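You operate a simulated robot arm through the tools that you are given. There is no shell and no other tool.

You are at the controls of a simulated two-armed robot. One attempt, no reset.

## Task
Swap sensor and hose between the low tanks and pump 300 ml.
Fine: blue hose onto the steel post first; sensor to the teal tank, hose to the clear one; pump into the jug, then jug onto the long drip tray; spill nothing. Set down upright: teal-handled jug.
Where things are to end (x, y in the base frame): teal-handled jug within 0.06 m of [0.59, 0.48].

Only the result counts: the job must be done as asked and must still hold three seconds after the hand-in. Knocking over, shifting, dropping, spilling or breaking anything else fails it.

## Robot
Two 7-joint arms with fingered hands on one trunk that stands fixed in place. Base frame: the origin is at the foot of the trunk, x ahead of it, y to its left, z up; the work surface is at about z = 0.88. Units: m, rad, N and s.
The left shoulder is at [0.07, 0.157, 1.464], the right one opposite. With the tool pointing down near the work surface each hand reaches from about 0.1 to 0.84 m from the base axis, measured 20 degrees to its own side. Payload 5 kg a hand.
Tool frame (each hand has its own): the origin (TCP) lies between the finger pads and is the grasp point; the fingertips stand 0.031 m ahead of it; z points along the fingers, y is the line along which they close. Largest opening 0.156 m; the body of the gripper starts 0.088 m behind the TCP. The gripper is a hand of 4 fingers: y runs from the thumb to the fingers, the wrist lies at [0, 0, -0.249] in the tool frame.
Orientation is that of the tool frame in the base frame, as [roll, pitch, yaw] about the fixed x, y, z axes, in that order (R = Rz(yaw) Ry(pitch) Rx(roll)). With the fingers straight down and closing along the base's y, the tool's x points along the base's -x, its y along +y and its z along -z.

## Interface
- The arms move only by the tool apply_moves. It takes "left_steps", "right_steps" or both (then of equal length, played together; a hand with none holds still); each is a list of rows, each a list of 6 numbers: the shift along the base's x, y, z in m, then the turn, a rotation vector about the base's x, y, z in rad. In form: [[tx, ty, tz, wx, wy, wz], ...]. A call has 1 to 20 rows; each row is the pose to reach, as a shift and turn from the pose commanded when the call began. A row lasts 0.2 s, in which the tool goes at most 0.05 m and 0.15 rad; a call with a longer step from one row to the next is refused whole. Where a pose cannot be reached the arm comes as near as it can. A force on the tool above 40 N (or 10 N above the force at the start of the call, whichever is more), or a blocked arm, ends the call early, and 0.2 s more pass. In this call time passes only in rows, and 0.2 s behind the last. It gives the time, the measured TCP pose, the force on the tool (base axes), the opening and the grip force at its end, in the units of the frame above (readings bear some noise), with the torque about the TCP (base axes, N m) and any sound that the robot's microphone picked up.
- Cameras (640 x 400 px; columns grow to the right, rows downward): "scene" is now at [0.1398, 0.0001, 1.6943]; the picture's right is [-0.00, -1.00, 0.00], its down [-0.58, 0.00, -0.82] and it looks along [0.82, -0.00, -0.58] (base axes); focal length 293 px, centre (320, 200). "left" rides on the left gripper at [-0.072, 0.002, -0.111] in its tool frame; the picture's right is [-0.02, -1.00, 0.00], its down [0.84, -0.02, -0.54] and it looks along [0.54, -0.01, 0.84] (tool axes); focal length 234 px, centre (320, 200). "right" rides on the right gripper at [0.072, 0.002, -0.111] in its tool frame; the picture's right is [-0.02, 1.00, 0.00], its down [-0.84, -0.02, -0.54] and it looks along [-0.54, -0.01, 0.84] (tool axes); focal length 234 px, centre (320, 200). There is no depth. A picture from a camera that has moved, and an enlarged one, comes with that camera's place and axes in the base frame and with its lens.
- capture(camera): a new picture of that camera. The clock stands still meanwhile.
- move_column(by): slides the trunk up (or, below 0, down) by that many m; the arms and the scene camera ride with it, the base frame stays. It gives what a move gives, with no picture.
- move_fingers(finger1, finger2, finger3, thumb_bend, hand): sets how far each is bent, from 0 (flat) to 1 (curled in); at 0.3 the hand is open as for a grip, at 0.7 the pads meet at the TCP. One left out holds its place. A second passes; each finger stops where it meets its share of the squeeze, and holds until it gets a number again. It is the only way to open and close the hand. It gives what a move gives, with no picture; readings hold the bend of each and the force on the fingers (four entries, about 0 where the hand has none), thumb and palm.
- pan_tilt(pan, tilt): turns the head with the scene camera to pan (to the left, within 1.501 rad either way) and tilt (down, from -0.506 to 1.204), counted from straight ahead of the robot. It gives what a move gives.
- zoom(camera, box): a new picture of the part [left, top, right, bottom] of that camera's present view, enlarged. The clock stands still meanwhile.
- sign_off(): hands the job in; it is judged then, once.

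Places have to be worked out from the pictures, the camera data and where the tool is seen. Open the grippers and draw the arms clear of the work before you hand the job in, unless the task says otherwise.

The tools are called after "Call:" as name(argument=value, ...) on one line, values as JSON. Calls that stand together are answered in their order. apply_moves: Moves the arms, as the interface text tells. Its arguments: {"type":"object","properties":{"left_steps":{"type":"array"},"right_steps":{"type":"array"}},"required":[]} The other tools are called the same way: move_column (by) slides the trunk up or down; move_fingers (finger1, finger2, finger3, thumb_bend, hand) moves the fingers one by one; pan_tilt (pan, tilt) turns the head that bears the scene camera; capture (camera) takes a picture; zoom (camera, box) takes an enlarged picture of a part of a camera's view; sign_off () hands the job in.

At the start:

```text
t: 0.0
left_position: [0.4855, 0.2254, 1.4642]
left_ee_rot: [3.14, 0.0, -3.142]
left_contact_force: [-0.6, 0.9, -0.5]
left_moment: [0.0, 0.0, 0.04]
left_grip_width: 0.1558
left_grasp_force: 0.1
left_shape: jaw
left_bend: [0.3, 0.3, 0.3, 0.3]
left_finger forces: [0.1, 0.0, 0.0, 0.1, 0.0, 0.0]
right_position: [0.4388, -0.1124, 1.5139]
right_ee_rot: [3.141, -0.001, 3.139]
right_contact_force: [-0.3, 0.7, 0.3]
right_moment: [0.0, -0.01, 0.0]
right_grip_width: 0.1558
right_grasp_force: 0.0
right_shape: jaw
right_bend: [0.3, 0.3, 0.3, 0.3]
right_finger forces: [0.0, 0.1, 0.0, 0.0, 0.0, 0.0]
trunk travel left (down, up): [-0.85, 0.09]
head pan, tilt: [0.0, 0.614]
```

scene: 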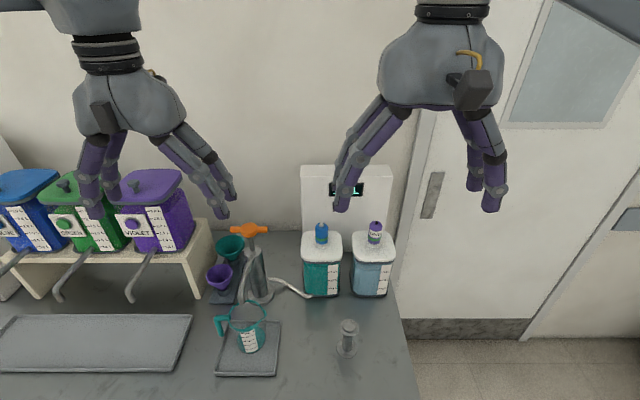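
right: 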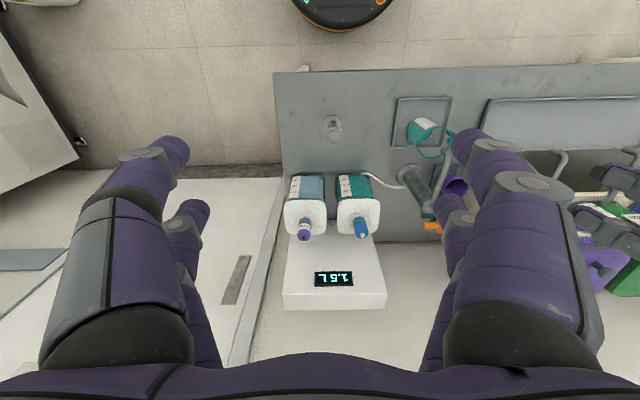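
left: 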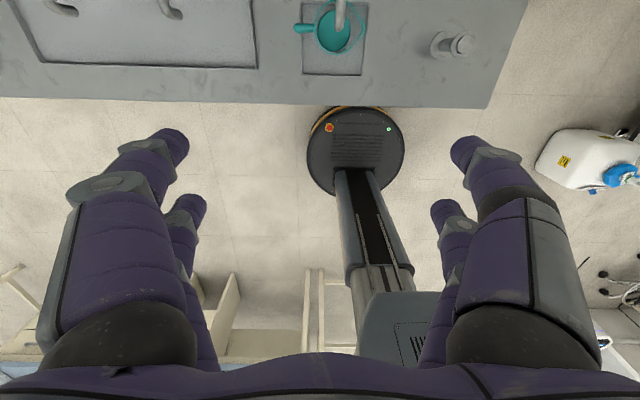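

The scene shows three high tanks at left, a hand pump with orange top, a teal-handled jug on a small tray, two low tanks (teal and clear/blue) with blue and violet plugs, and a steel post. I zoom in for details before moving.

Call:
zoom(camera="scene", box=[190, 200, 410, 380])

Call:
zoom(camera="scene", box=[280, 200, 410, 310])

Call:
zoom(camera="right", box=[270, 70, 480, 260])

Call:
zoom(camera="scene", box=[0, 150, 240, 380])

```text
2.22 times, centred on (300, 290) of scene
camera zoom: at [0.1398, 0.0001, 1.6943], right [0.0, -1.0, 0.0], down [-0.58, 0.0, -0.82], along [0.82, 0.0, -0.58], focal length 651 px, centre (364, 0)
```

zoom: 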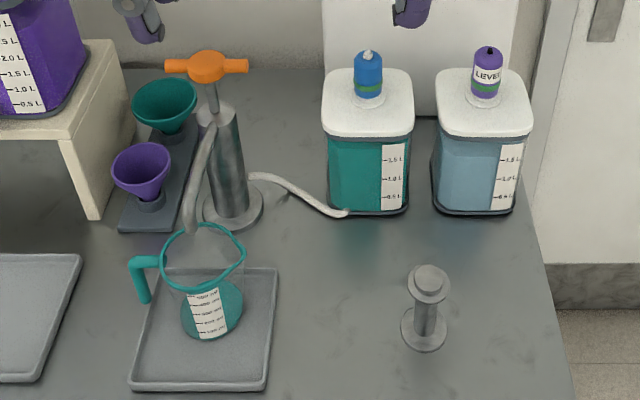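

```text
3.64 times, centred on (345, 255) of scene
camera zoom: at [0.1398, 0.0001, 1.6943], right [0.0, -1.0, 0.0], down [-0.58, 0.0, -0.82], along [0.82, 0.0, -0.58], focal length 1066 px, centre (229, 0)
```

zoom: 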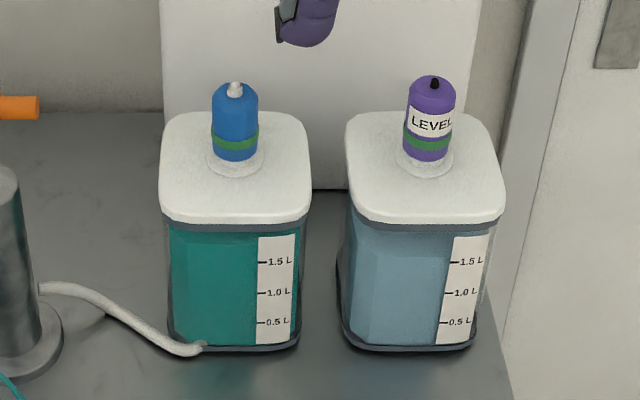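

```text
2.11 times, centred on (375, 165) of right
camera zoom: at [0.3654, -0.1118, 1.6226], right [0.03, 1.0, 0.0], down [0.84, -0.02, 0.54], along [0.54, -0.01, -0.84], focal length 493 px, centre (204, 274)
```

zoom: 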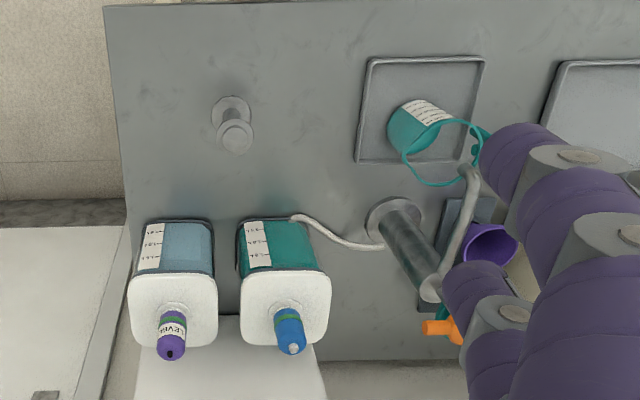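

```text
1.74 times, centred on (120, 265) of scene
camera zoom: at [0.1398, 0.0001, 1.6943], right [0.0, -1.0, 0.0], down [-0.58, 0.0, -0.82], along [0.82, 0.0, -0.58], focal length 510 px, centre (668, 87)
```

zoom: 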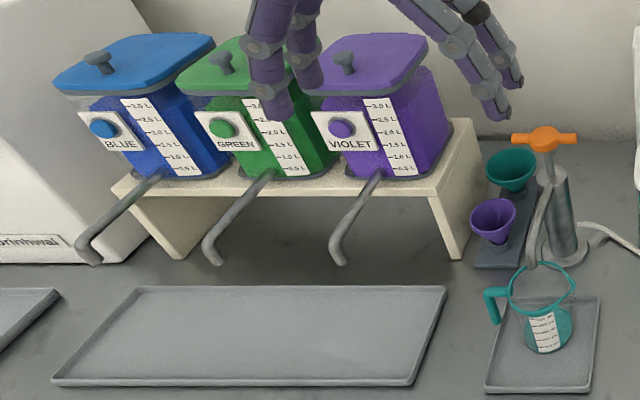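

I'll get tighter zooms on the individual items to understand the connectors, post, pump and jug.

Call:
zoom(camera="scene", box=[210, 290, 290, 380])

Call:
zoom(camera="scene", box=[320, 310, 375, 365])

Call:
zoom(camera="scene", box=[200, 215, 320, 310])

Call:
zoom(camera="scene", box=[300, 160, 400, 240])

Call:
zoom(camera="right", box=[310, 80, 350, 150])

```text
4.44 times, centred on (250, 335) of scene
camera zoom: at [0.1398, 0.0001, 1.6943], right [0.0, -1.0, 0.0], down [-0.58, 0.0, -0.82], along [0.82, 0.0, -0.58], focal length 1302 px, centre (631, -400)
```

zoom: 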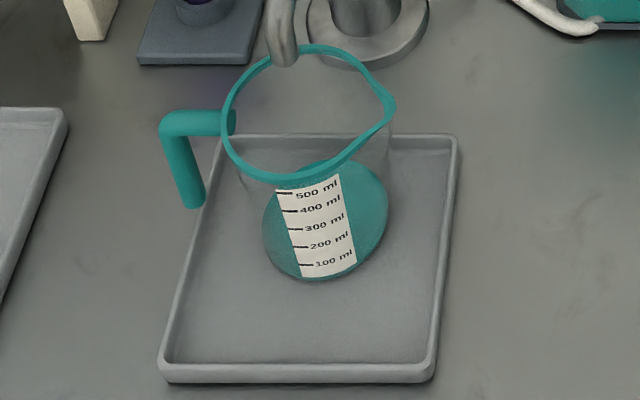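

```text
7.27 times, centred on (348, 338) of scene
camera zoom: at [0.1398, 0.0001, 1.6943], right [0.0, -1.0, 0.0], down [-0.58, 0.0, -0.82], along [0.82, 0.0, -0.58], focal length 2131 px, centre (120, -800)
```

zoom: 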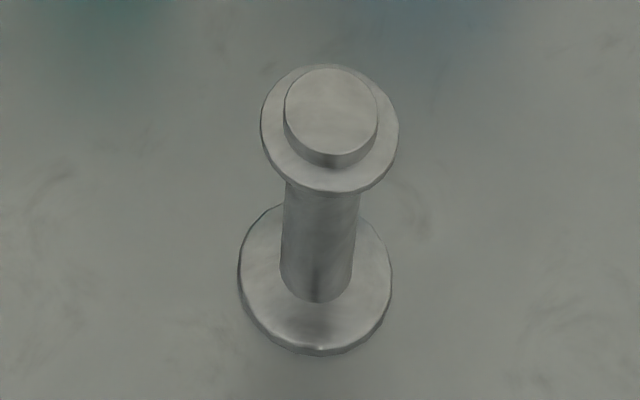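

```text
4.21 times, centred on (260, 262) of scene
camera zoom: at [0.1398, 0.0001, 1.6943], right [0.0, -1.0, 0.0], down [-0.58, 0.0, -0.82], along [0.82, 0.0, -0.58], focal length 1234 px, centre (573, -63)
```

zoom: 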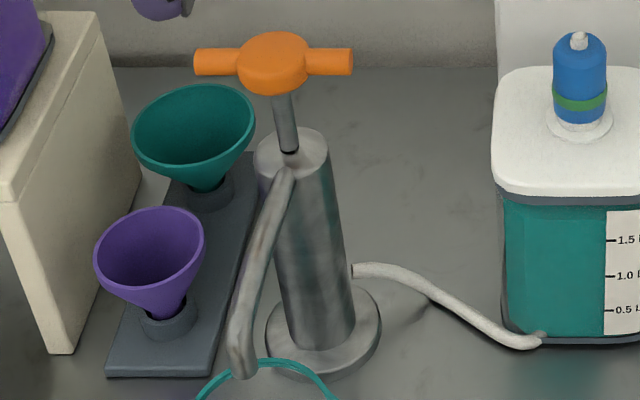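

```text
5.00 times, centred on (350, 200) of scene
camera zoom: at [0.1398, 0.0001, 1.6943], right [0.0, -1.0, 0.0], down [-0.58, 0.0, -0.82], along [0.82, 0.0, -0.58], focal length 1465 px, centre (170, 200)
```

zoom: 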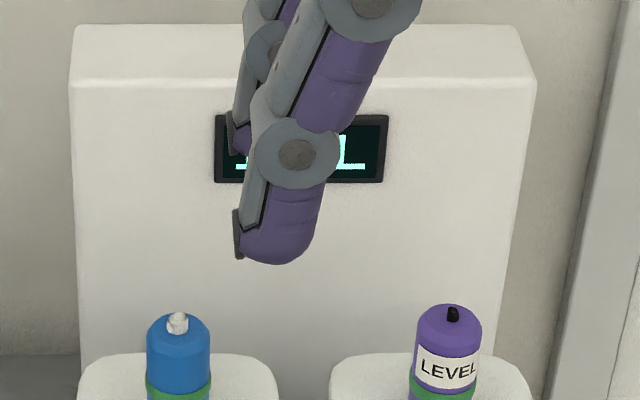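

```text
5.71 times, centred on (330, 115) of right
camera zoom: at [0.3654, -0.1118, 1.6226], right [0.03, 1.0, 0.0], down [0.84, -0.02, 0.54], along [0.54, -0.01, -0.84], focal length 1338 px, centre (263, 686)
```

zoom: 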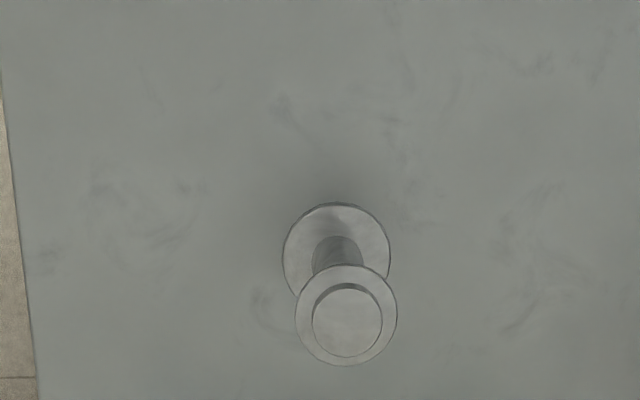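

The post (≈[0.567,-0.075], top z≈1.0), blue hose plug (≈[0.781,-0.006], z 1.07–1.15) and violet LEVEL sensor (≈[0.78,-0.164]) are located. I move the right hand above the blue plug, stopping at z≈1.28 to check.

Call:
apply_moves(right_steps=[[0.031, 0.01, -0.021, 0, 0, 0], [0.062, 0.019, -0.042, 0, 0, 0], [0.093, 0.029, -0.064, 0, 0, 0], [0.124, 0.039, -0.085, 0, 0, 0], [0.155, 0.048, -0.106, 0, 0, 0], [0.187, 0.058, -0.128, 0, 0, 0], [0.218, 0.067, -0.149, 0, 0, 0], [0.249, 0.077, -0.17, 0, 0, 0], [0.28, 0.087, -0.191, 0, 0, 0], [0.311, 0.096, -0.213, 0, 0, 0], [0.342, 0.106, -0.234, 0, 0, 0]])

```text
t: 2.4
left_position: [0.488, 0.2279, 1.4621]
left_ee_rot: [-3.139, -0.002, -3.14]
left_contact_force: [0.2, 0.7, 0.0]
left_moment: [-0.05, 0.04, 0.0]
left_grip_width: 0.1559
left_grasp_force: 0.1
left_shape: jaw
left_bend: [0.3, 0.3, 0.3, 0.3]
left_finger forces: [0.1, 0.1, 0.0, 0.0, 0.1, 0.0]
right_position: [0.7828, -0.0064, 1.2767]
right_ee_rot: [-3.14, -0.003, 3.139]
right_contact_force: [0.8, -2.0, -0.4]
right_moment: [-0.01, 0.03, 0.01]
right_grip_width: 0.1556
right_grasp_force: 0.0
right_shape: jaw
right_bend: [0.3, 0.3, 0.3, 0.3]
right_finger forces: [0.0, 0.0, 0.0, 0.0, 0.1, 0.0]
trunk travel left (down, up): [-0.85, 0.09]
head pan, tilt: [0.0, 0.614]
```

The right hand reached z≈1.277 above the blue plug. I check the alignment from both cameras.

Call:
capture(camera="right")

Call:
capture(camera="scene")

Call:
zoom(camera="right", box=[230, 90, 410, 240])

```text
taken
camera right: at [0.7088, -0.0054, 1.3876], right [0.03, 1.0, 0.0], down [0.84, -0.02, 0.54], along [0.54, -0.01, -0.84], focal length 234 px, centre (320, 200)
```

right: 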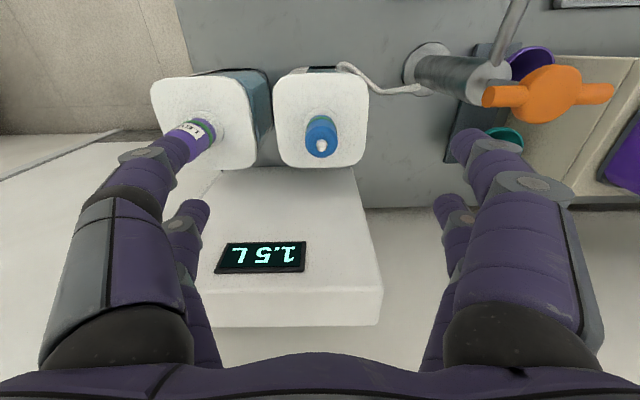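

```text
taken
camera scene: at [0.1415, 0.0025, 1.6941], right [0.0, -1.0, 0.0], down [-0.58, 0.0, -0.82], along [0.82, 0.0, -0.58], focal length 293 px, centre (320, 200)
```

scene: 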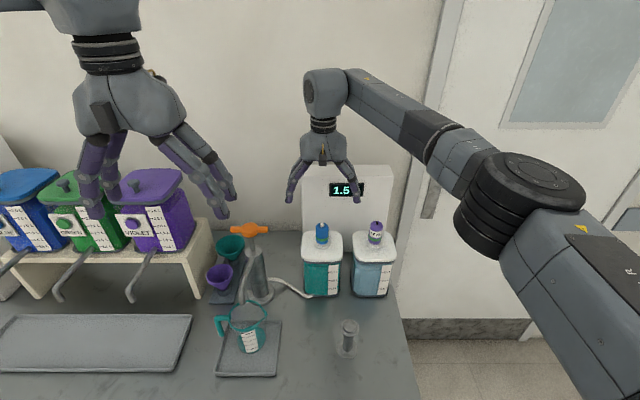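

```text
2.67 times, centred on (320, 165) of right
camera zoom: at [0.7088, -0.0054, 1.3876], right [0.03, 1.0, 0.0], down [0.84, -0.02, 0.54], along [0.54, -0.01, -0.84], focal length 624 px, centre (320, 293)
```

zoom: 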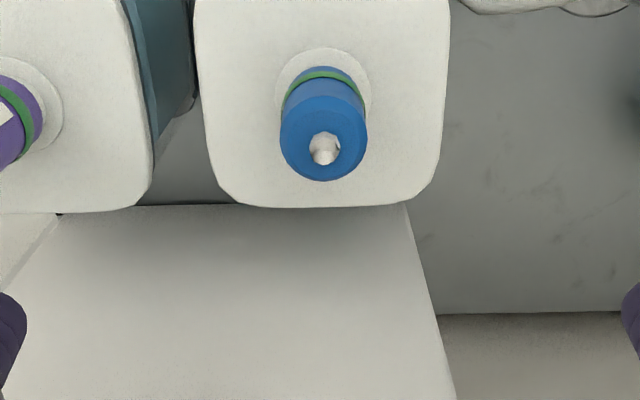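

The plug is centred at about [0.789,-0.005], top z≈1.15. I descend to TCP z≈1.115 with the hand open.

Call:
apply_moves(right_steps=[[0.003, 0.001, -0.04, 0, 0, 0], [0.006, 0.001, -0.08, 0, 0, 0], [0.007, 0.001, -0.12, 0, 0, 0], [0.007, 0.001, -0.145, 0, 0, 0], [0.007, 0.001, -0.162, 0, 0, 0]])

Call:
capture(camera="right")

Call:
zoom(camera="scene", box=[270, 150, 410, 310])

```text
t: 3.6
left_position: [0.486, 0.2241, 1.4635]
left_ee_rot: [-3.14, -0.001, 3.142]
left_contact_force: [-0.4, -1.0, -0.2]
left_moment: [0.02, 0.0, -0.01]
left_grip_width: 0.1559
left_grasp_force: 0.0
left_shape: jaw
left_bend: [0.3, 0.3, 0.3, 0.3]
left_finger forces: [0.0, 0.1, 0.0, 0.0, 0.1, 0.0]
right_position: [0.7879, -0.0053, 1.1144]
right_ee_rot: [-3.141, 0.001, 3.139]
right_contact_force: [0.2, -0.2, 0.2]
right_moment: [-0.01, 0.05, 0.01]
right_grip_width: 0.1562
right_grasp_force: 0.0
right_shape: jaw
right_bend: [0.3, 0.3, 0.3, 0.3]
right_finger forces: [0.0, 0.0, 0.0, 0.1, 0.0, 0.1]
trunk travel left (down, up): [-0.85, 0.09]
head pan, tilt: [0.0, 0.614]
```

```text
taken
camera right: at [0.7154, -0.0054, 1.2262], right [0.03, 1.0, 0.0], down [0.84, -0.02, 0.54], along [0.54, -0.01, -0.84], focal length 234 px, centre (320, 200)
```

right: 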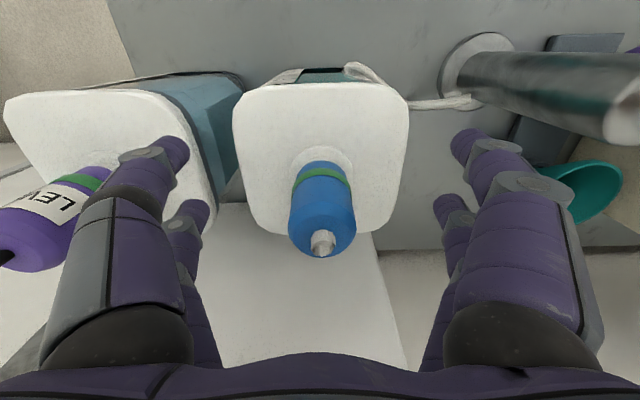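

```text
2.50 times, centred on (340, 230) of scene
camera zoom: at [0.1407, 0.0004, 1.6942], right [0.0, -1.0, 0.0], down [-0.58, 0.0, -0.82], along [0.82, 0.0, -0.58], focal length 733 px, centre (270, 125)
```

zoom: 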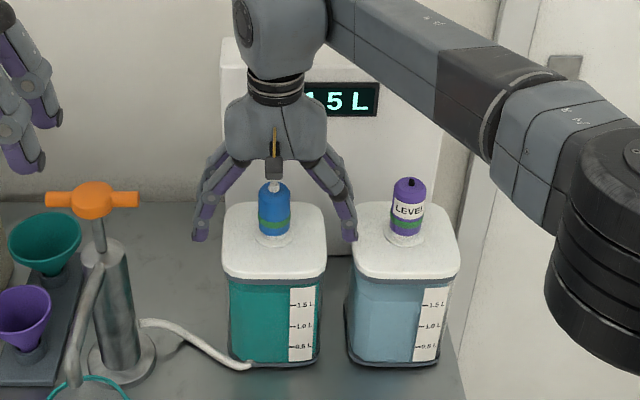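

The plug sits between the fingers, centred in y. I close the hand to grip it.

Call:
move_fingers(hand="right", finger1=0.68, finger2=0.68, finger3=0.68, thumb_bend=0.68)

Call:
capture(camera="right")

Call:
zoom(camera="scene", box=[290, 180, 390, 260])

```text
t: 4.6
left_position: [0.4862, 0.2251, 1.4636]
left_ee_rot: [-3.141, -0.001, 3.14]
left_contact_force: [-0.8, 0.7, 0.4]
left_moment: [-0.02, 0.04, 0.0]
left_grip_width: 0.156
left_grasp_force: 0.1
left_shape: jaw
left_bend: [0.3, 0.3, 0.3, 0.3]
left_finger forces: [0.0, 0.0, 0.0, 0.1, 0.0, 0.1]
right_position: [0.7876, -0.0062, 1.116]
right_ee_rot: [-3.141, 0.0, 3.14]
right_contact_force: [-1.3, 1.1, -0.8]
right_moment: [0.03, 0.06, 0.06]
right_grip_width: 0.0122
right_grasp_force: 5.9
right_shape: fingers
right_bend: [0.68, 0.62, 0.62, 0.68]
right_finger forces: [0.0, 6.3, 5.9, 0.0, 0.1, 0.0]
trunk travel left (down, up): [-0.85, 0.09]
head pan, tilt: [0.0, 0.614]
```

```text
taken
camera right: at [0.7147, -0.0053, 1.2267], right [0.03, 1.0, 0.0], down [0.84, -0.02, 0.54], along [0.54, -0.01, -0.84], focal length 234 px, centre (320, 200)
```

right: 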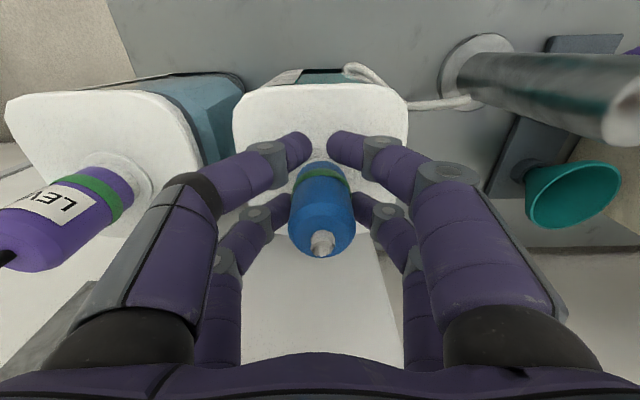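

```text
5.00 times, centred on (340, 220) of scene
camera zoom: at [0.1399, 0.0002, 1.6942], right [0.0, -1.0, 0.0], down [-0.58, 0.0, -0.82], along [0.82, 0.0, -0.58], focal length 1465 px, centre (220, 100)
```

zoom: 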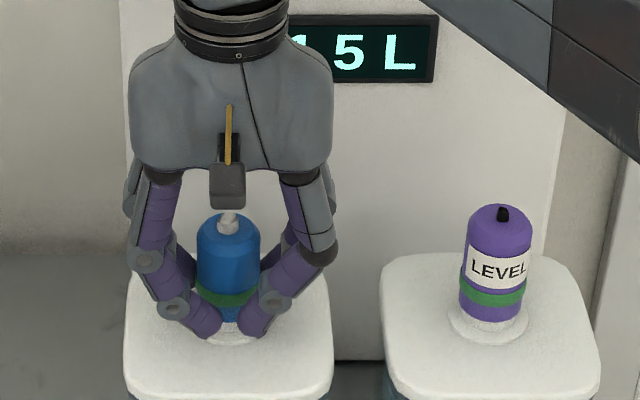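

Only the rear finger pair touches; the plug's centre is about 8 mm farther ahead (x≈0.796) and fingertips are low on it. I open a bit, shift forward and up, and re-grip.

Call:
move_fingers(hand="right", finger1=0.45, finger2=0.45, finger3=0.45, thumb_bend=0.45)

Call:
apply_moves(right_steps=[[0.004, 0, 0.006, 0, 0, 0], [0.008, 0, 0.01, 0, 0, 0]])

Call:
move_fingers(hand="right", finger1=0.7, finger2=0.7, finger3=0.7, thumb_bend=0.7)

Call:
capture(camera="right")

Call:
zoom(camera="scene", box=[290, 180, 390, 260])

```text
t: 5.6
left_position: [0.4851, 0.2241, 1.4628]
left_ee_rot: [-3.141, 0.0, 3.141]
left_contact_force: [0.7, -0.7, -0.2]
left_moment: [0.01, 0.01, 0.01]
left_grip_width: 0.156
left_grasp_force: 0.1
left_shape: jaw
left_bend: [0.3, 0.3, 0.3, 0.3]
left_finger forces: [0.1, 0.1, 0.0, 0.0, 0.1, 0.0]
right_position: [0.7869, -0.0067, 1.1162]
right_ee_rot: [-3.141, 0.0, 3.141]
right_contact_force: [0.1, 0.8, 0.4]
right_moment: [-0.01, 0.02, 0.01]
right_grip_width: 0.1004
right_grasp_force: 0.1
right_shape: fingers
right_bend: [0.45, 0.45, 0.45, 0.45]
right_finger forces: [0.0, 0.0, 0.1, 0.0, 0.1, 0.0]
trunk travel left (down, up): [-0.85, 0.09]
head pan, tilt: [0.0, 0.614]
```

```text
t: 6.2
left_position: [0.4862, 0.2254, 1.4635]
left_ee_rot: [3.141, 0.0, 3.141]
left_contact_force: [-0.2, -0.3, 0.1]
left_moment: [-0.04, 0.01, -0.03]
left_grip_width: 0.156
left_grasp_force: 0.2
left_shape: jaw
left_bend: [0.3, 0.3, 0.3, 0.3]
left_finger forces: [0.1, 0.0, 0.0, 0.0, 0.0, 0.1]
right_position: [0.7961, -0.0052, 1.1253]
right_ee_rot: [-3.14, -0.003, 3.139]
right_contact_force: [0.4, 0.1, -0.3]
right_moment: [0.01, 0.0, 0.04]
right_grip_width: 0.1003
right_grasp_force: 0.0
right_shape: fingers
right_bend: [0.45, 0.45, 0.45, 0.45]
right_finger forces: [0.0, 0.1, 0.0, 0.1, 0.0, 0.0]
trunk travel left (down, up): [-0.85, 0.09]
head pan, tilt: [0.0, 0.614]
```

```text
t: 7.2
left_position: [0.4853, 0.224, 1.4625]
left_ee_rot: [3.141, 0.0, -3.141]
left_contact_force: [-0.1, 0.3, -0.2]
left_moment: [-0.01, 0.03, 0.01]
left_grip_width: 0.1558
left_grasp_force: 0.0
left_shape: jaw
left_bend: [0.3, 0.3, 0.3, 0.3]
left_finger forces: [0.1, 0.0, 0.0, 0.0, 0.0, 0.0]
right_position: [0.7958, -0.0058, 1.1249]
right_ee_rot: [-3.141, 0.001, 3.138]
right_contact_force: [-0.8, 0.3, 0.8]
right_moment: [0.01, 0.02, 0.0]
right_grip_width: 0.0067
right_grasp_force: 8.4
right_shape: fingers
right_bend: [0.69, 0.62, 0.62, 0.7]
right_finger forces: [1.1, 7.6, 7.6, 0.1, 0.8, 0.1]
trunk travel left (down, up): [-0.85, 0.09]
head pan, tilt: [0.0, 0.614]
```

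```text
taken
camera right: at [0.7227, -0.005, 1.2365], right [0.03, 1.0, 0.0], down [0.84, -0.02, 0.54], along [0.54, -0.01, -0.84], focal length 234 px, centre (320, 200)
```

right: 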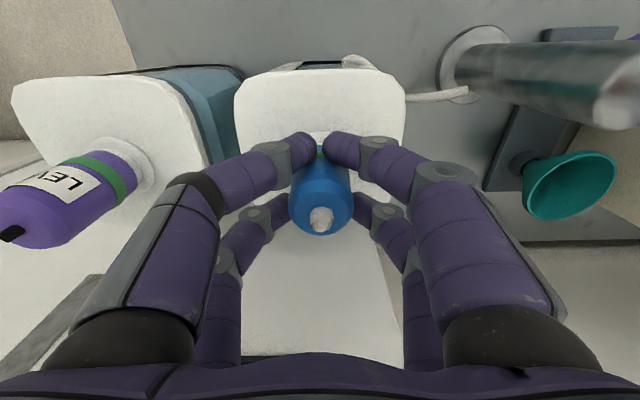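

```text
5.00 times, centred on (340, 220) of scene
camera zoom: at [0.1399, 0.0002, 1.6942], right [0.0, -1.0, 0.0], down [-0.58, 0.0, -0.82], along [0.82, 0.0, -0.58], focal length 1465 px, centre (220, 100)
```

zoom: 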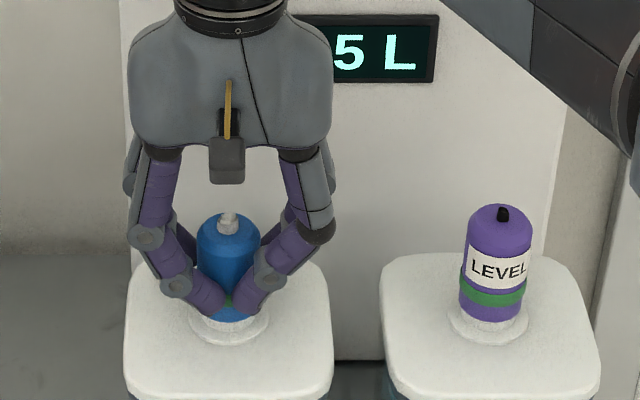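

The rear pair holds the plug with 7.6 N while the front pair barely touches; I'll shift another 8 mm forward to centre the plug among all four fingers.

Call:
move_fingers(hand="right", finger1=0.45, finger2=0.45, finger3=0.45, thumb_bend=0.45)

Call:
apply_moves(right_steps=[[0.004, 0, 0.0, 0, 0, 0], [0.008, 0, 0.0, 0, 0, 0]])

Call:
capture(camera="right")

Call:
move_fingers(hand="right", finger1=0.7, finger2=0.7, finger3=0.7, thumb_bend=0.7)

Call:
capture(camera="right")

```text
t: 8.2
left_position: [0.4844, 0.2243, 1.462]
left_ee_rot: [-3.14, -0.001, -3.141]
left_contact_force: [0.0, 0.1, 0.0]
left_moment: [-0.02, -0.02, -0.02]
left_grip_width: 0.1559
left_grasp_force: 0.0
left_shape: jaw
left_bend: [0.3, 0.3, 0.3, 0.3]
left_finger forces: [0.1, 0.0, 0.0, 0.0, 0.0, 0.1]
right_position: [0.7946, -0.0069, 1.1264]
right_ee_rot: [-3.141, 0.0, 3.137]
right_contact_force: [-0.5, 0.3, 0.8]
right_moment: [0.0, -0.02, 0.0]
right_grip_width: 0.1003
right_grasp_force: 0.1
right_shape: fingers
right_bend: [0.45, 0.45, 0.45, 0.45]
right_finger forces: [0.0, 0.1, 0.0, 0.0, 0.0, 0.0]
trunk travel left (down, up): [-0.85, 0.09]
head pan, tilt: [0.0, 0.614]
```

```text
t: 8.8
left_position: [0.4854, 0.2256, 1.4633]
left_ee_rot: [-3.141, -0.001, -3.141]
left_contact_force: [0.3, 0.4, -0.5]
left_moment: [0.0, -0.01, -0.02]
left_grip_width: 0.1561
left_grasp_force: 0.1
left_shape: jaw
left_bend: [0.3, 0.3, 0.3, 0.3]
left_finger forces: [0.0, 0.1, 0.1, 0.0, 0.0, 0.0]
right_position: [0.8025, -0.0049, 1.125]
right_ee_rot: [3.141, 0.001, 3.14]
right_contact_force: [-0.4, -0.4, 0.0]
right_moment: [-0.02, 0.04, 0.02]
right_grip_width: 0.1003
right_grasp_force: 0.1
right_shape: fingers
right_bend: [0.45, 0.45, 0.45, 0.45]
right_finger forces: [0.0, 0.0, 0.0, 0.0, 0.1, 0.0]
trunk travel left (down, up): [-0.85, 0.09]
head pan, tilt: [0.0, 0.614]
```

```text
taken
camera right: at [0.7305, -0.0043, 1.2366], right [0.03, 1.0, 0.0], down [0.84, -0.02, 0.54], along [0.54, -0.01, -0.84], focal length 234 px, centre (320, 200)
```

right: 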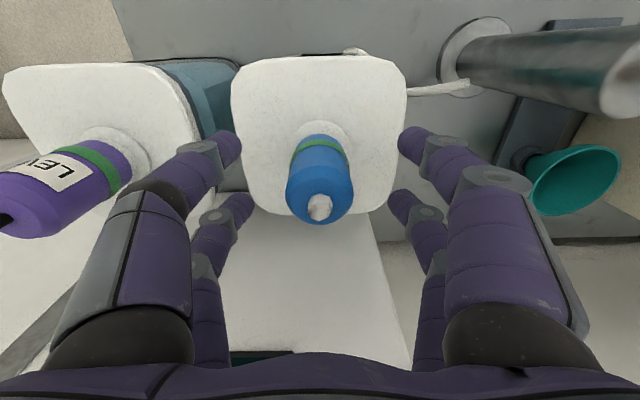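

```text
t: 9.8
left_position: [0.4844, 0.2257, 1.4628]
left_ee_rot: [-3.14, 0.0, -3.141]
left_contact_force: [0.3, -0.1, 0.5]
left_moment: [0.0, -0.03, -0.01]
left_grip_width: 0.1562
left_grasp_force: 0.0
left_shape: jaw
left_bend: [0.3, 0.3, 0.3, 0.3]
left_finger forces: [0.1, 0.0, 0.1, 0.1, 0.0, 0.1]
right_position: [0.8029, -0.0054, 1.1259]
right_ee_rot: [-3.141, 0.0, 3.139]
right_contact_force: [-2.8, 0.8, -2.7]
right_moment: [0.04, 0.06, -0.2]
right_grip_width: 0.0273
right_grasp_force: 13.3
right_shape: fingers
right_bend: [0.62, 0.67, 0.67, 0.67]
right_finger forces: [7.3, 3.8, 4.1, 0.1, 11.8, 0.1]
trunk travel left (down, up): [-0.85, 0.09]
head pan, tilt: [0.0, 0.614]
```

```text
taken
camera right: at [0.7301, -0.0046, 1.2364], right [0.03, 1.0, 0.0], down [0.84, -0.02, 0.54], along [0.54, -0.01, -0.84], focal length 234 px, centre (320, 200)
```

right: 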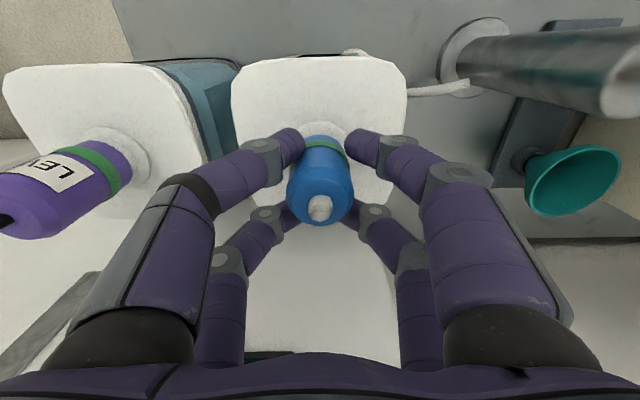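

All four fingers now hold the plug (13 N). I pull it straight up slowly.

Call:
apply_moves(right_steps=[[0, 0, 0.005, 0, 0, 0], [0, 0, 0.012, 0, 0, 0], [0, 0, 0.02, 0, 0, 0], [0, 0, 0.03, 0, 0, 0], [0, 0, 0.045, 0, 0, 0], [0, 0, 0.06, 0, 0, 0]])

Call:
capture(camera="right")

Call:
zoom(camera="scene", box=[280, 150, 410, 310])

```text
t: 11.2
left_position: [0.4838, 0.2252, 1.464]
left_ee_rot: [-3.14, 0.0, -3.141]
left_contact_force: [0.3, -0.6, -0.9]
left_moment: [0.03, 0.0, -0.01]
left_grip_width: 0.1558
left_grasp_force: 0.0
left_shape: jaw
left_bend: [0.3, 0.3, 0.3, 0.3]
left_finger forces: [0.0, 0.0, 0.0, 0.1, 0.1, 0.0]
right_position: [0.802, -0.0056, 1.1855]
right_ee_rot: [-3.141, -0.001, 3.141]
right_contact_force: [-0.5, 1.2, -1.0]
right_moment: [0.0, -0.01, 0.03]
right_grip_width: 0.0253
right_grasp_force: 16.7
right_shape: fingers
right_bend: [0.63, 0.68, 0.68, 0.67]
right_finger forces: [6.8, 2.3, 11.9, 0.0, 11.7, 0.0]
trunk travel left (down, up): [-0.85, 0.09]
head pan, tilt: [0.0, 0.614]
```

```text
taken
camera right: at [0.7298, -0.0051, 1.2971], right [0.03, 1.0, 0.0], down [0.84, -0.02, 0.54], along [0.54, -0.01, -0.84], focal length 234 px, centre (320, 200)
```

right: 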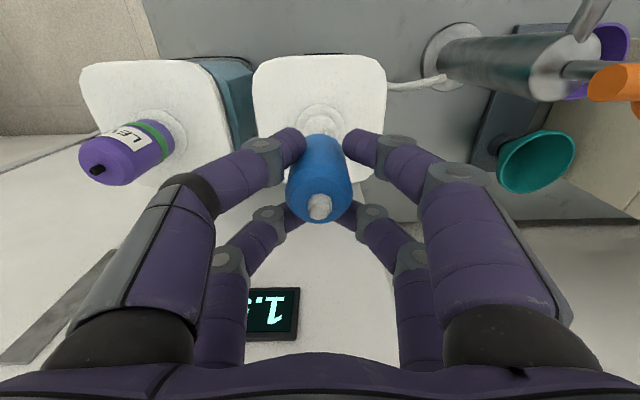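

```text
2.50 times, centred on (345, 230) of scene
camera zoom: at [0.1392, 0.0001, 1.6943], right [0.0, -1.0, 0.0], down [-0.58, 0.0, -0.82], along [0.82, 0.0, -0.58], focal length 733 px, centre (258, 125)
```

zoom: 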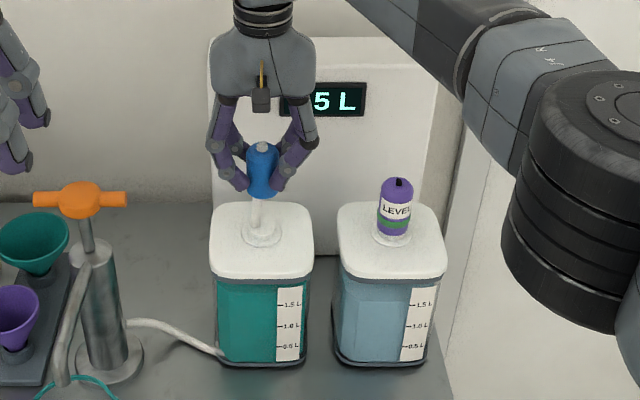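

The green band vanished (unseated) and a white stem shows below the plug. I lift further to see where it ends.

Call:
apply_moves(right_steps=[[0, 0, 0.02, 0, 0, 0], [0, 0, 0.045, 0, 0, 0], [0, 0, 0.07, 0, 0, 0]])

Call:
zoom(camera="scene", box=[290, 150, 390, 260])

Call:
capture(camera="left")

```text
t: 12.0
left_position: [0.4857, 0.225, 1.4627]
left_ee_rot: [3.141, 0.0, 3.141]
left_contact_force: [0.6, -0.2, 0.5]
left_moment: [-0.03, -0.01, 0.01]
left_grip_width: 0.1559
left_grasp_force: 0.0
left_shape: jaw
left_bend: [0.3, 0.3, 0.3, 0.3]
left_finger forces: [0.1, 0.0, 0.1, 0.1, 0.0, 0.1]
right_position: [0.8042, -0.0049, 1.2564]
right_ee_rot: [3.14, -0.002, 3.138]
right_contact_force: [0.5, -0.5, -1.2]
right_moment: [0.0, 0.0, -0.01]
right_grip_width: 0.0252
right_grasp_force: 16.4
right_shape: fingers
right_bend: [0.63, 0.68, 0.68, 0.67]
right_finger forces: [6.9, 2.3, 11.8, 0.1, 11.6, 0.1]
trunk travel left (down, up): [-0.85, 0.09]
head pan, tilt: [0.0, 0.614]
```

```text
3.64 times, centred on (340, 205) of scene
camera zoom: at [0.1396, 0.0006, 1.6942], right [0.0, -1.0, 0.0], down [-0.58, 0.0, -0.82], along [0.82, 0.0, -0.58], focal length 1066 px, centre (247, 182)
```

zoom: 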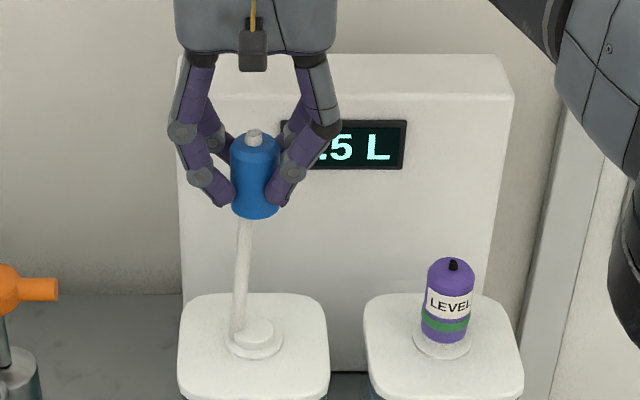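

```text
taken
camera left: at [0.5568, 0.2272, 1.5737], right [0.02, -1.0, 0.0], down [-0.84, -0.02, 0.54], along [-0.54, -0.01, -0.84], focal length 234 px, centre (320, 200)
```

left: 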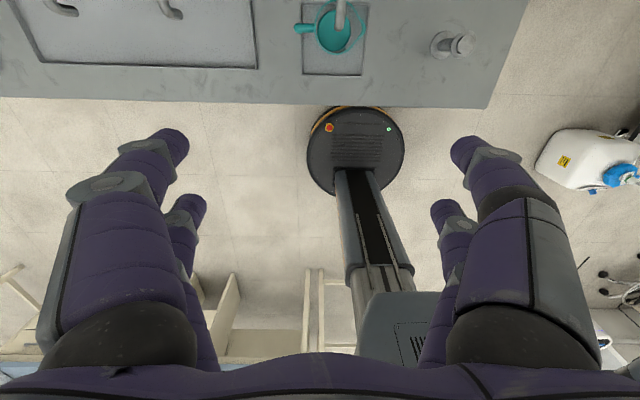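

The stem looks like a hose running from the plug down to the lid. I zoom in for detail from both cameras.

Call:
zoom(camera="scene", box=[295, 195, 345, 260])

Call:
zoom(camera="scene", box=[250, 220, 350, 310])

Call:
capture(camera="right")

Call:
zoom(camera="right", box=[240, 60, 400, 180])

```text
6.15 times, centred on (320, 228) of scene
camera zoom: at [0.1396, 0.0006, 1.6942], right [0.0, -1.0, 0.0], down [-0.58, 0.0, -0.82], along [0.82, 0.0, -0.58], focal length 1803 px, centre (320, 31)
```

zoom: 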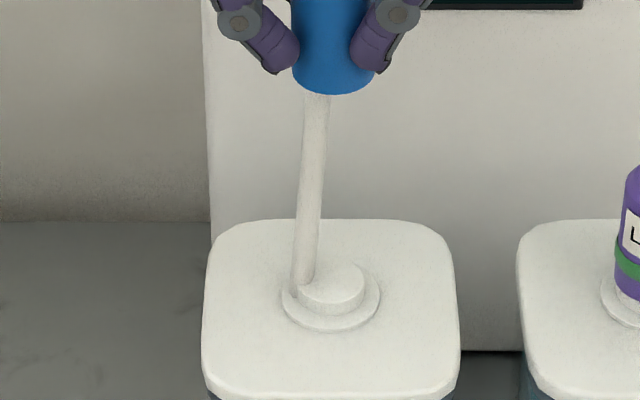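

```text
4.44 times, centred on (300, 265) of scene
camera zoom: at [0.1396, 0.0006, 1.6942], right [0.0, -1.0, 0.0], down [-0.58, 0.0, -0.82], along [0.82, 0.0, -0.58], focal length 1302 px, centre (409, -89)
```

zoom: 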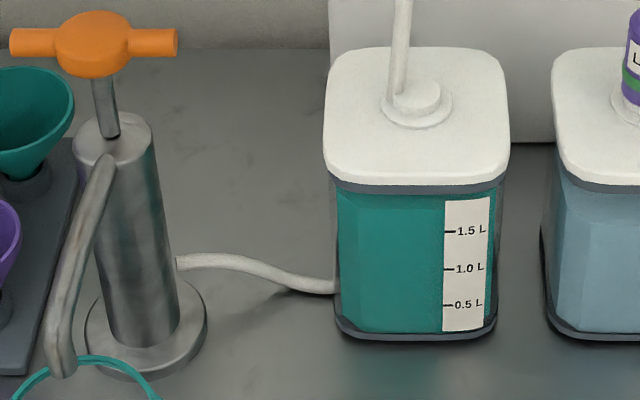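

```text
taken
camera right: at [0.7304, -0.0046, 1.3666], right [0.03, 1.0, 0.0], down [0.84, -0.02, 0.54], along [0.54, -0.01, -0.84], focal length 234 px, centre (320, 200)
```

right: 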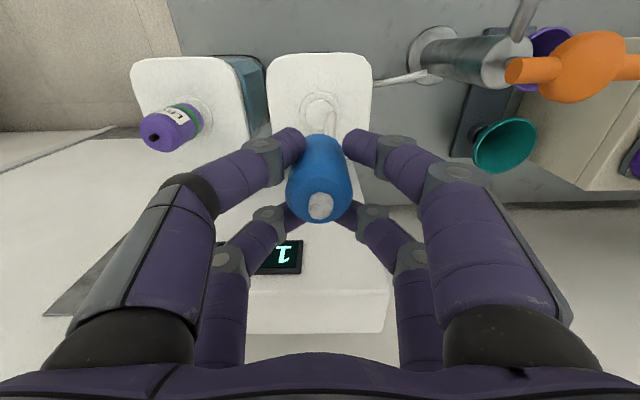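

```text
3.33 times, centred on (320, 120) of right
camera zoom: at [0.7304, -0.0046, 1.3666], right [0.03, 1.0, 0.0], down [0.84, -0.02, 0.54], along [0.54, -0.01, -0.84], focal length 781 px, centre (320, 467)
```

zoom: 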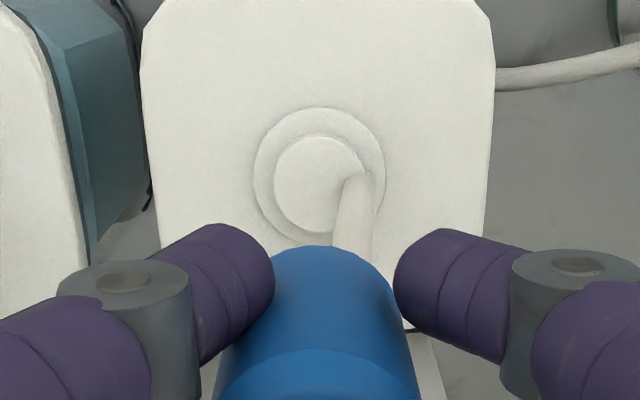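

The hose is a slack line that follows the plug; the tank socket is a peg with a collar like the post's top, at ≈[0.795,-0.006]. I carry the plug at this height to above the post.

Call:
apply_moves(right_steps=[[-0.03, -0.009, 0, 0, 0, 0], [-0.065, -0.02, 0, 0, 0, 0], [-0.1, -0.03, 0, 0, 0, 0], [-0.135, -0.041, 0, 0, 0, 0], [-0.17, -0.052, 0, 0, 0, 0], [-0.2, -0.061, 0, 0, 0, 0], [-0.23, -0.07, 0, 0, 0, 0]])

Call:
capture(camera="right")

Call:
capture(camera="scene")

Call:
capture(camera="left")

```text
t: 13.6
left_position: [0.4837, 0.2255, 1.4633]
left_ee_rot: [3.141, 0.0, -3.141]
left_contact_force: [0.0, 0.7, 0.5]
left_moment: [0.01, -0.01, 0.01]
left_grip_width: 0.1556
left_grasp_force: 0.0
left_shape: jaw
left_bend: [0.3, 0.3, 0.3, 0.3]
left_finger forces: [0.1, 0.0, 0.0, 0.1, 0.0, 0.1]
right_position: [0.5726, -0.0752, 1.2572]
right_ee_rot: [3.141, -0.001, 3.14]
right_contact_force: [-0.4, 0.4, -0.9]
right_moment: [0.01, -0.01, -0.01]
right_grip_width: 0.0252
right_grasp_force: 16.5
right_shape: fingers
right_bend: [0.63, 0.69, 0.68, 0.67]
right_finger forces: [6.8, 2.2, 12.0, 0.1, 11.8, 0.0]
trunk travel left (down, up): [-0.85, 0.09]
head pan, tilt: [0.0, 0.614]
```

```text
taken
camera right: at [0.4991, -0.0751, 1.3678], right [0.03, 1.0, 0.0], down [0.84, -0.02, 0.55], along [0.55, -0.01, -0.84], focal length 234 px, centre (320, 200)
```

right: 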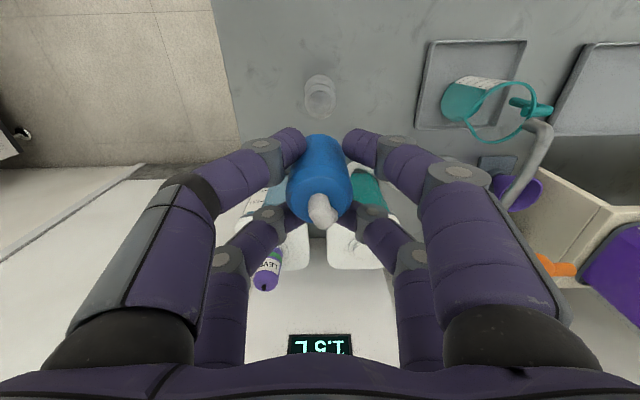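

```text
taken
camera scene: at [0.1388, -0.0005, 1.6944], right [0.0, -1.0, 0.0], down [-0.58, 0.0, -0.82], along [0.82, 0.0, -0.58], focal length 293 px, centre (320, 200)
```

scene: 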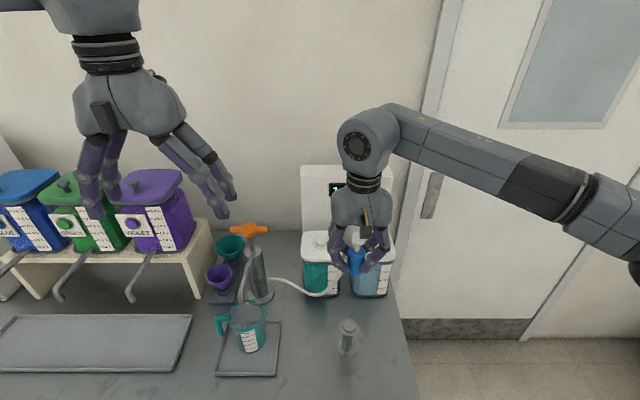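

```text
taken
camera left: at [0.5559, 0.2262, 1.5743], right [0.02, -1.0, 0.0], down [-0.84, -0.02, 0.54], along [-0.54, -0.01, -0.84], focal length 234 px, centre (320, 200)
```

left: 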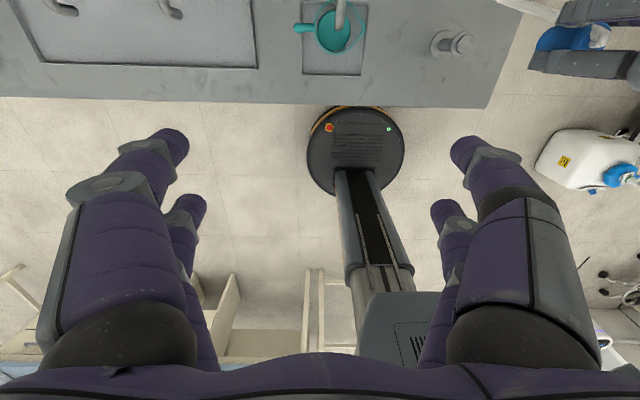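

I zoom the right and scene cameras on the post to refine its position relative to the held plug.

Call:
zoom(camera="right", box=[280, 60, 360, 120])

Call:
zoom(camera="scene", box=[310, 180, 410, 370])

Call:
zoom(camera="left", box=[420, 20, 500, 70])

Call:
zoom(camera="scene", box=[320, 220, 400, 300])

```text
6.67 times, centred on (320, 90) of right
camera zoom: at [0.4991, -0.0751, 1.3678], right [0.03, 1.0, 0.0], down [0.84, -0.02, 0.55], along [0.55, -0.01, -0.84], focal length 1561 px, centre (320, 933)
```

zoom: 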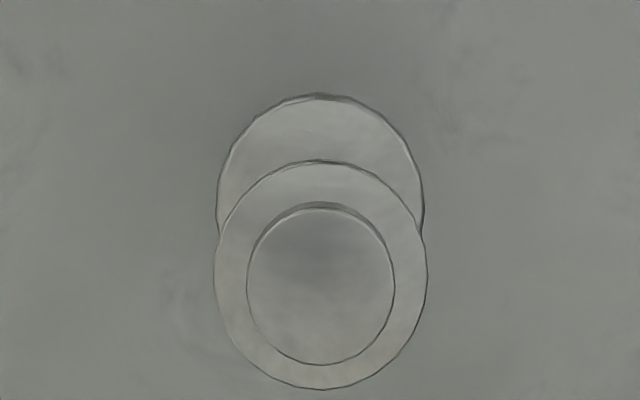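

```text
2.11 times, centred on (360, 275) of scene
camera zoom: at [0.1388, -0.0005, 1.6944], right [0.0, -1.0, 0.0], down [-0.58, 0.0, -0.82], along [0.82, 0.0, -0.58], focal length 617 px, centre (236, 42)
```

zoom: 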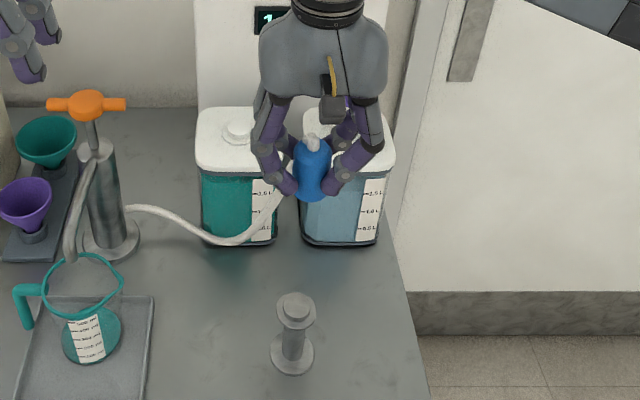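

```text
8.00 times, centred on (460, 45) of left
camera zoom: at [0.5559, 0.2262, 1.5743], right [0.02, -1.0, 0.0], down [-0.84, -0.02, 0.54], along [-0.54, -0.01, -0.84], focal length 1873 px, centre (-800, 1440)
```

zoom: 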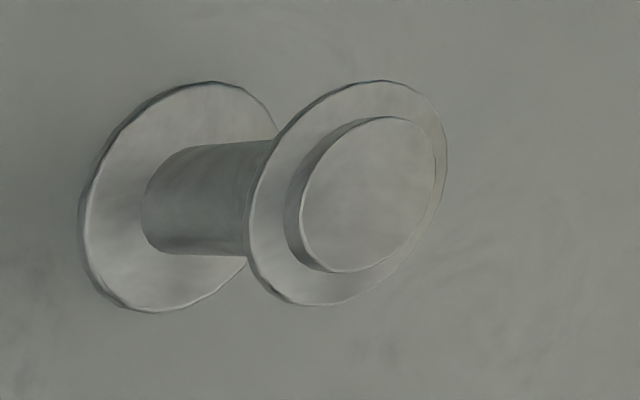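

```text
5.00 times, centred on (360, 260) of scene
camera zoom: at [0.1388, -0.0005, 1.6944], right [0.0, -1.0, 0.0], down [-0.58, 0.0, -0.82], along [0.82, 0.0, -0.58], focal length 1465 px, centre (120, -100)
```

zoom: 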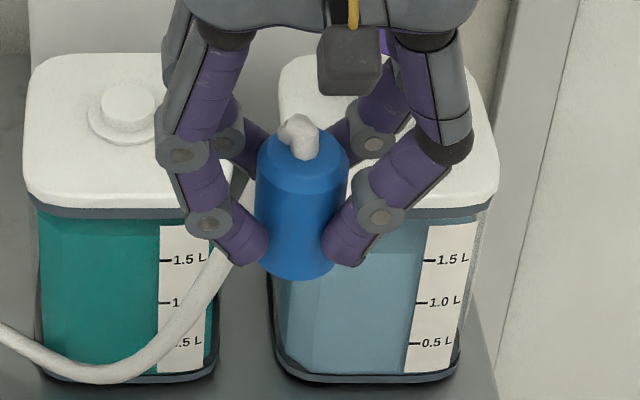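

Post peg is at ≈[0.565,-0.076]; with the plug offset in hand (~7.6 mm back of TCP) the current xy is right. I descend to just above it and look again.

Call:
apply_moves(right_steps=[[0, 0, -0.04, 0, 0, 0], [0, 0, -0.08, 0, 0, 0], [0, 0, -0.12, 0, 0, 0], [0, 0, -0.16, 0, 0, 0], [0, 0, -0.18, 0, 0, 0]])

Call:
zoom(camera="scene", box=[310, 270, 390, 360])

Call:
zoom(camera="right", box=[260, 90, 380, 240])

Call:
zoom(camera="left", box=[380, 0, 540, 100])

```text
t: 14.8
left_position: [0.4864, 0.2233, 1.4636]
left_ee_rot: [3.141, 0.0, -3.142]
left_contact_force: [0.0, 0.6, 0.4]
left_moment: [-0.01, 0.0, -0.03]
left_grip_width: 0.1557
left_grasp_force: 0.1
left_shape: jaw
left_bend: [0.3, 0.3, 0.3, 0.3]
left_finger forces: [0.0, 0.1, 0.0, 0.0, 0.0, 0.0]
right_position: [0.5741, -0.0756, 1.0766]
right_ee_rot: [3.139, 0.001, 3.14]
right_contact_force: [0.5, 0.0, -0.6]
right_moment: [-0.05, 0.01, -0.02]
right_grip_width: 0.0252
right_grasp_force: 16.7
right_shape: fingers
right_bend: [0.63, 0.69, 0.68, 0.67]
right_finger forces: [6.7, 2.0, 12.1, 0.0, 12.3, 0.0]
trunk travel left (down, up): [-0.85, 0.09]
head pan, tilt: [0.0, 0.614]
```

```text
4.44 times, centred on (350, 315) of scene
camera zoom: at [0.1402, 0.0, 1.6943], right [0.0, -1.0, 0.0], down [-0.58, 0.0, -0.82], along [0.82, 0.0, -0.58], focal length 1302 px, centre (187, -311)
```

zoom: 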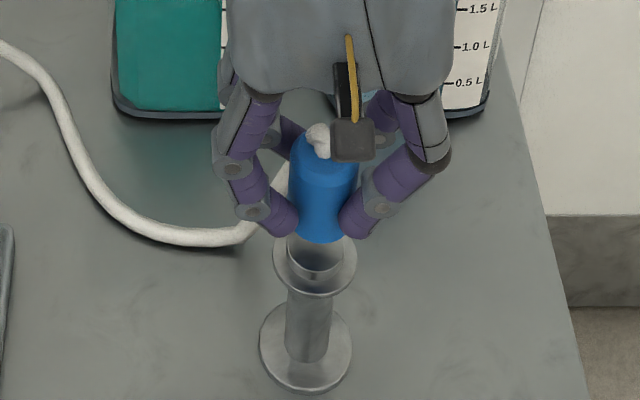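

```text
2.67 times, centred on (320, 165) of right
camera zoom: at [0.5006, -0.0746, 1.1867], right [0.03, 1.0, 0.0], down [0.84, -0.02, 0.54], along [0.54, -0.01, -0.84], focal length 624 px, centre (320, 293)
```

zoom: 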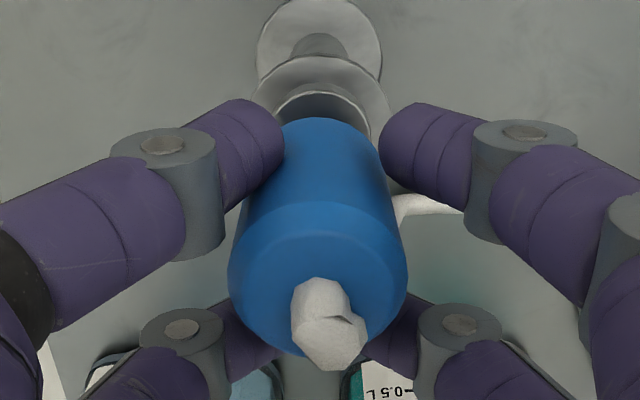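

```text
4.00 times, centred on (460, 50) of left
camera zoom: at [0.5573, 0.2266, 1.5737], right [0.02, -1.0, 0.0], down [-0.84, -0.02, 0.54], along [-0.54, -0.01, -0.84], focal length 937 px, centre (-240, 800)
```

zoom: 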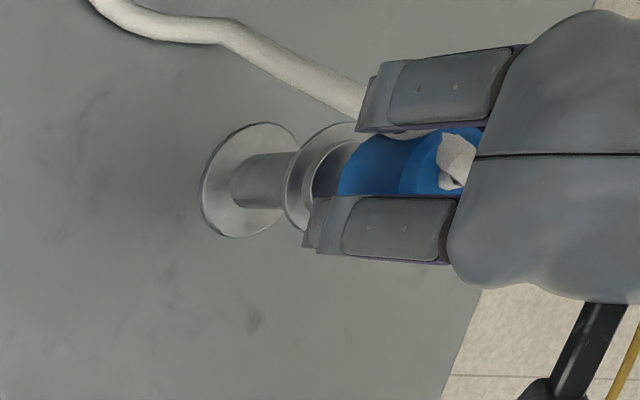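

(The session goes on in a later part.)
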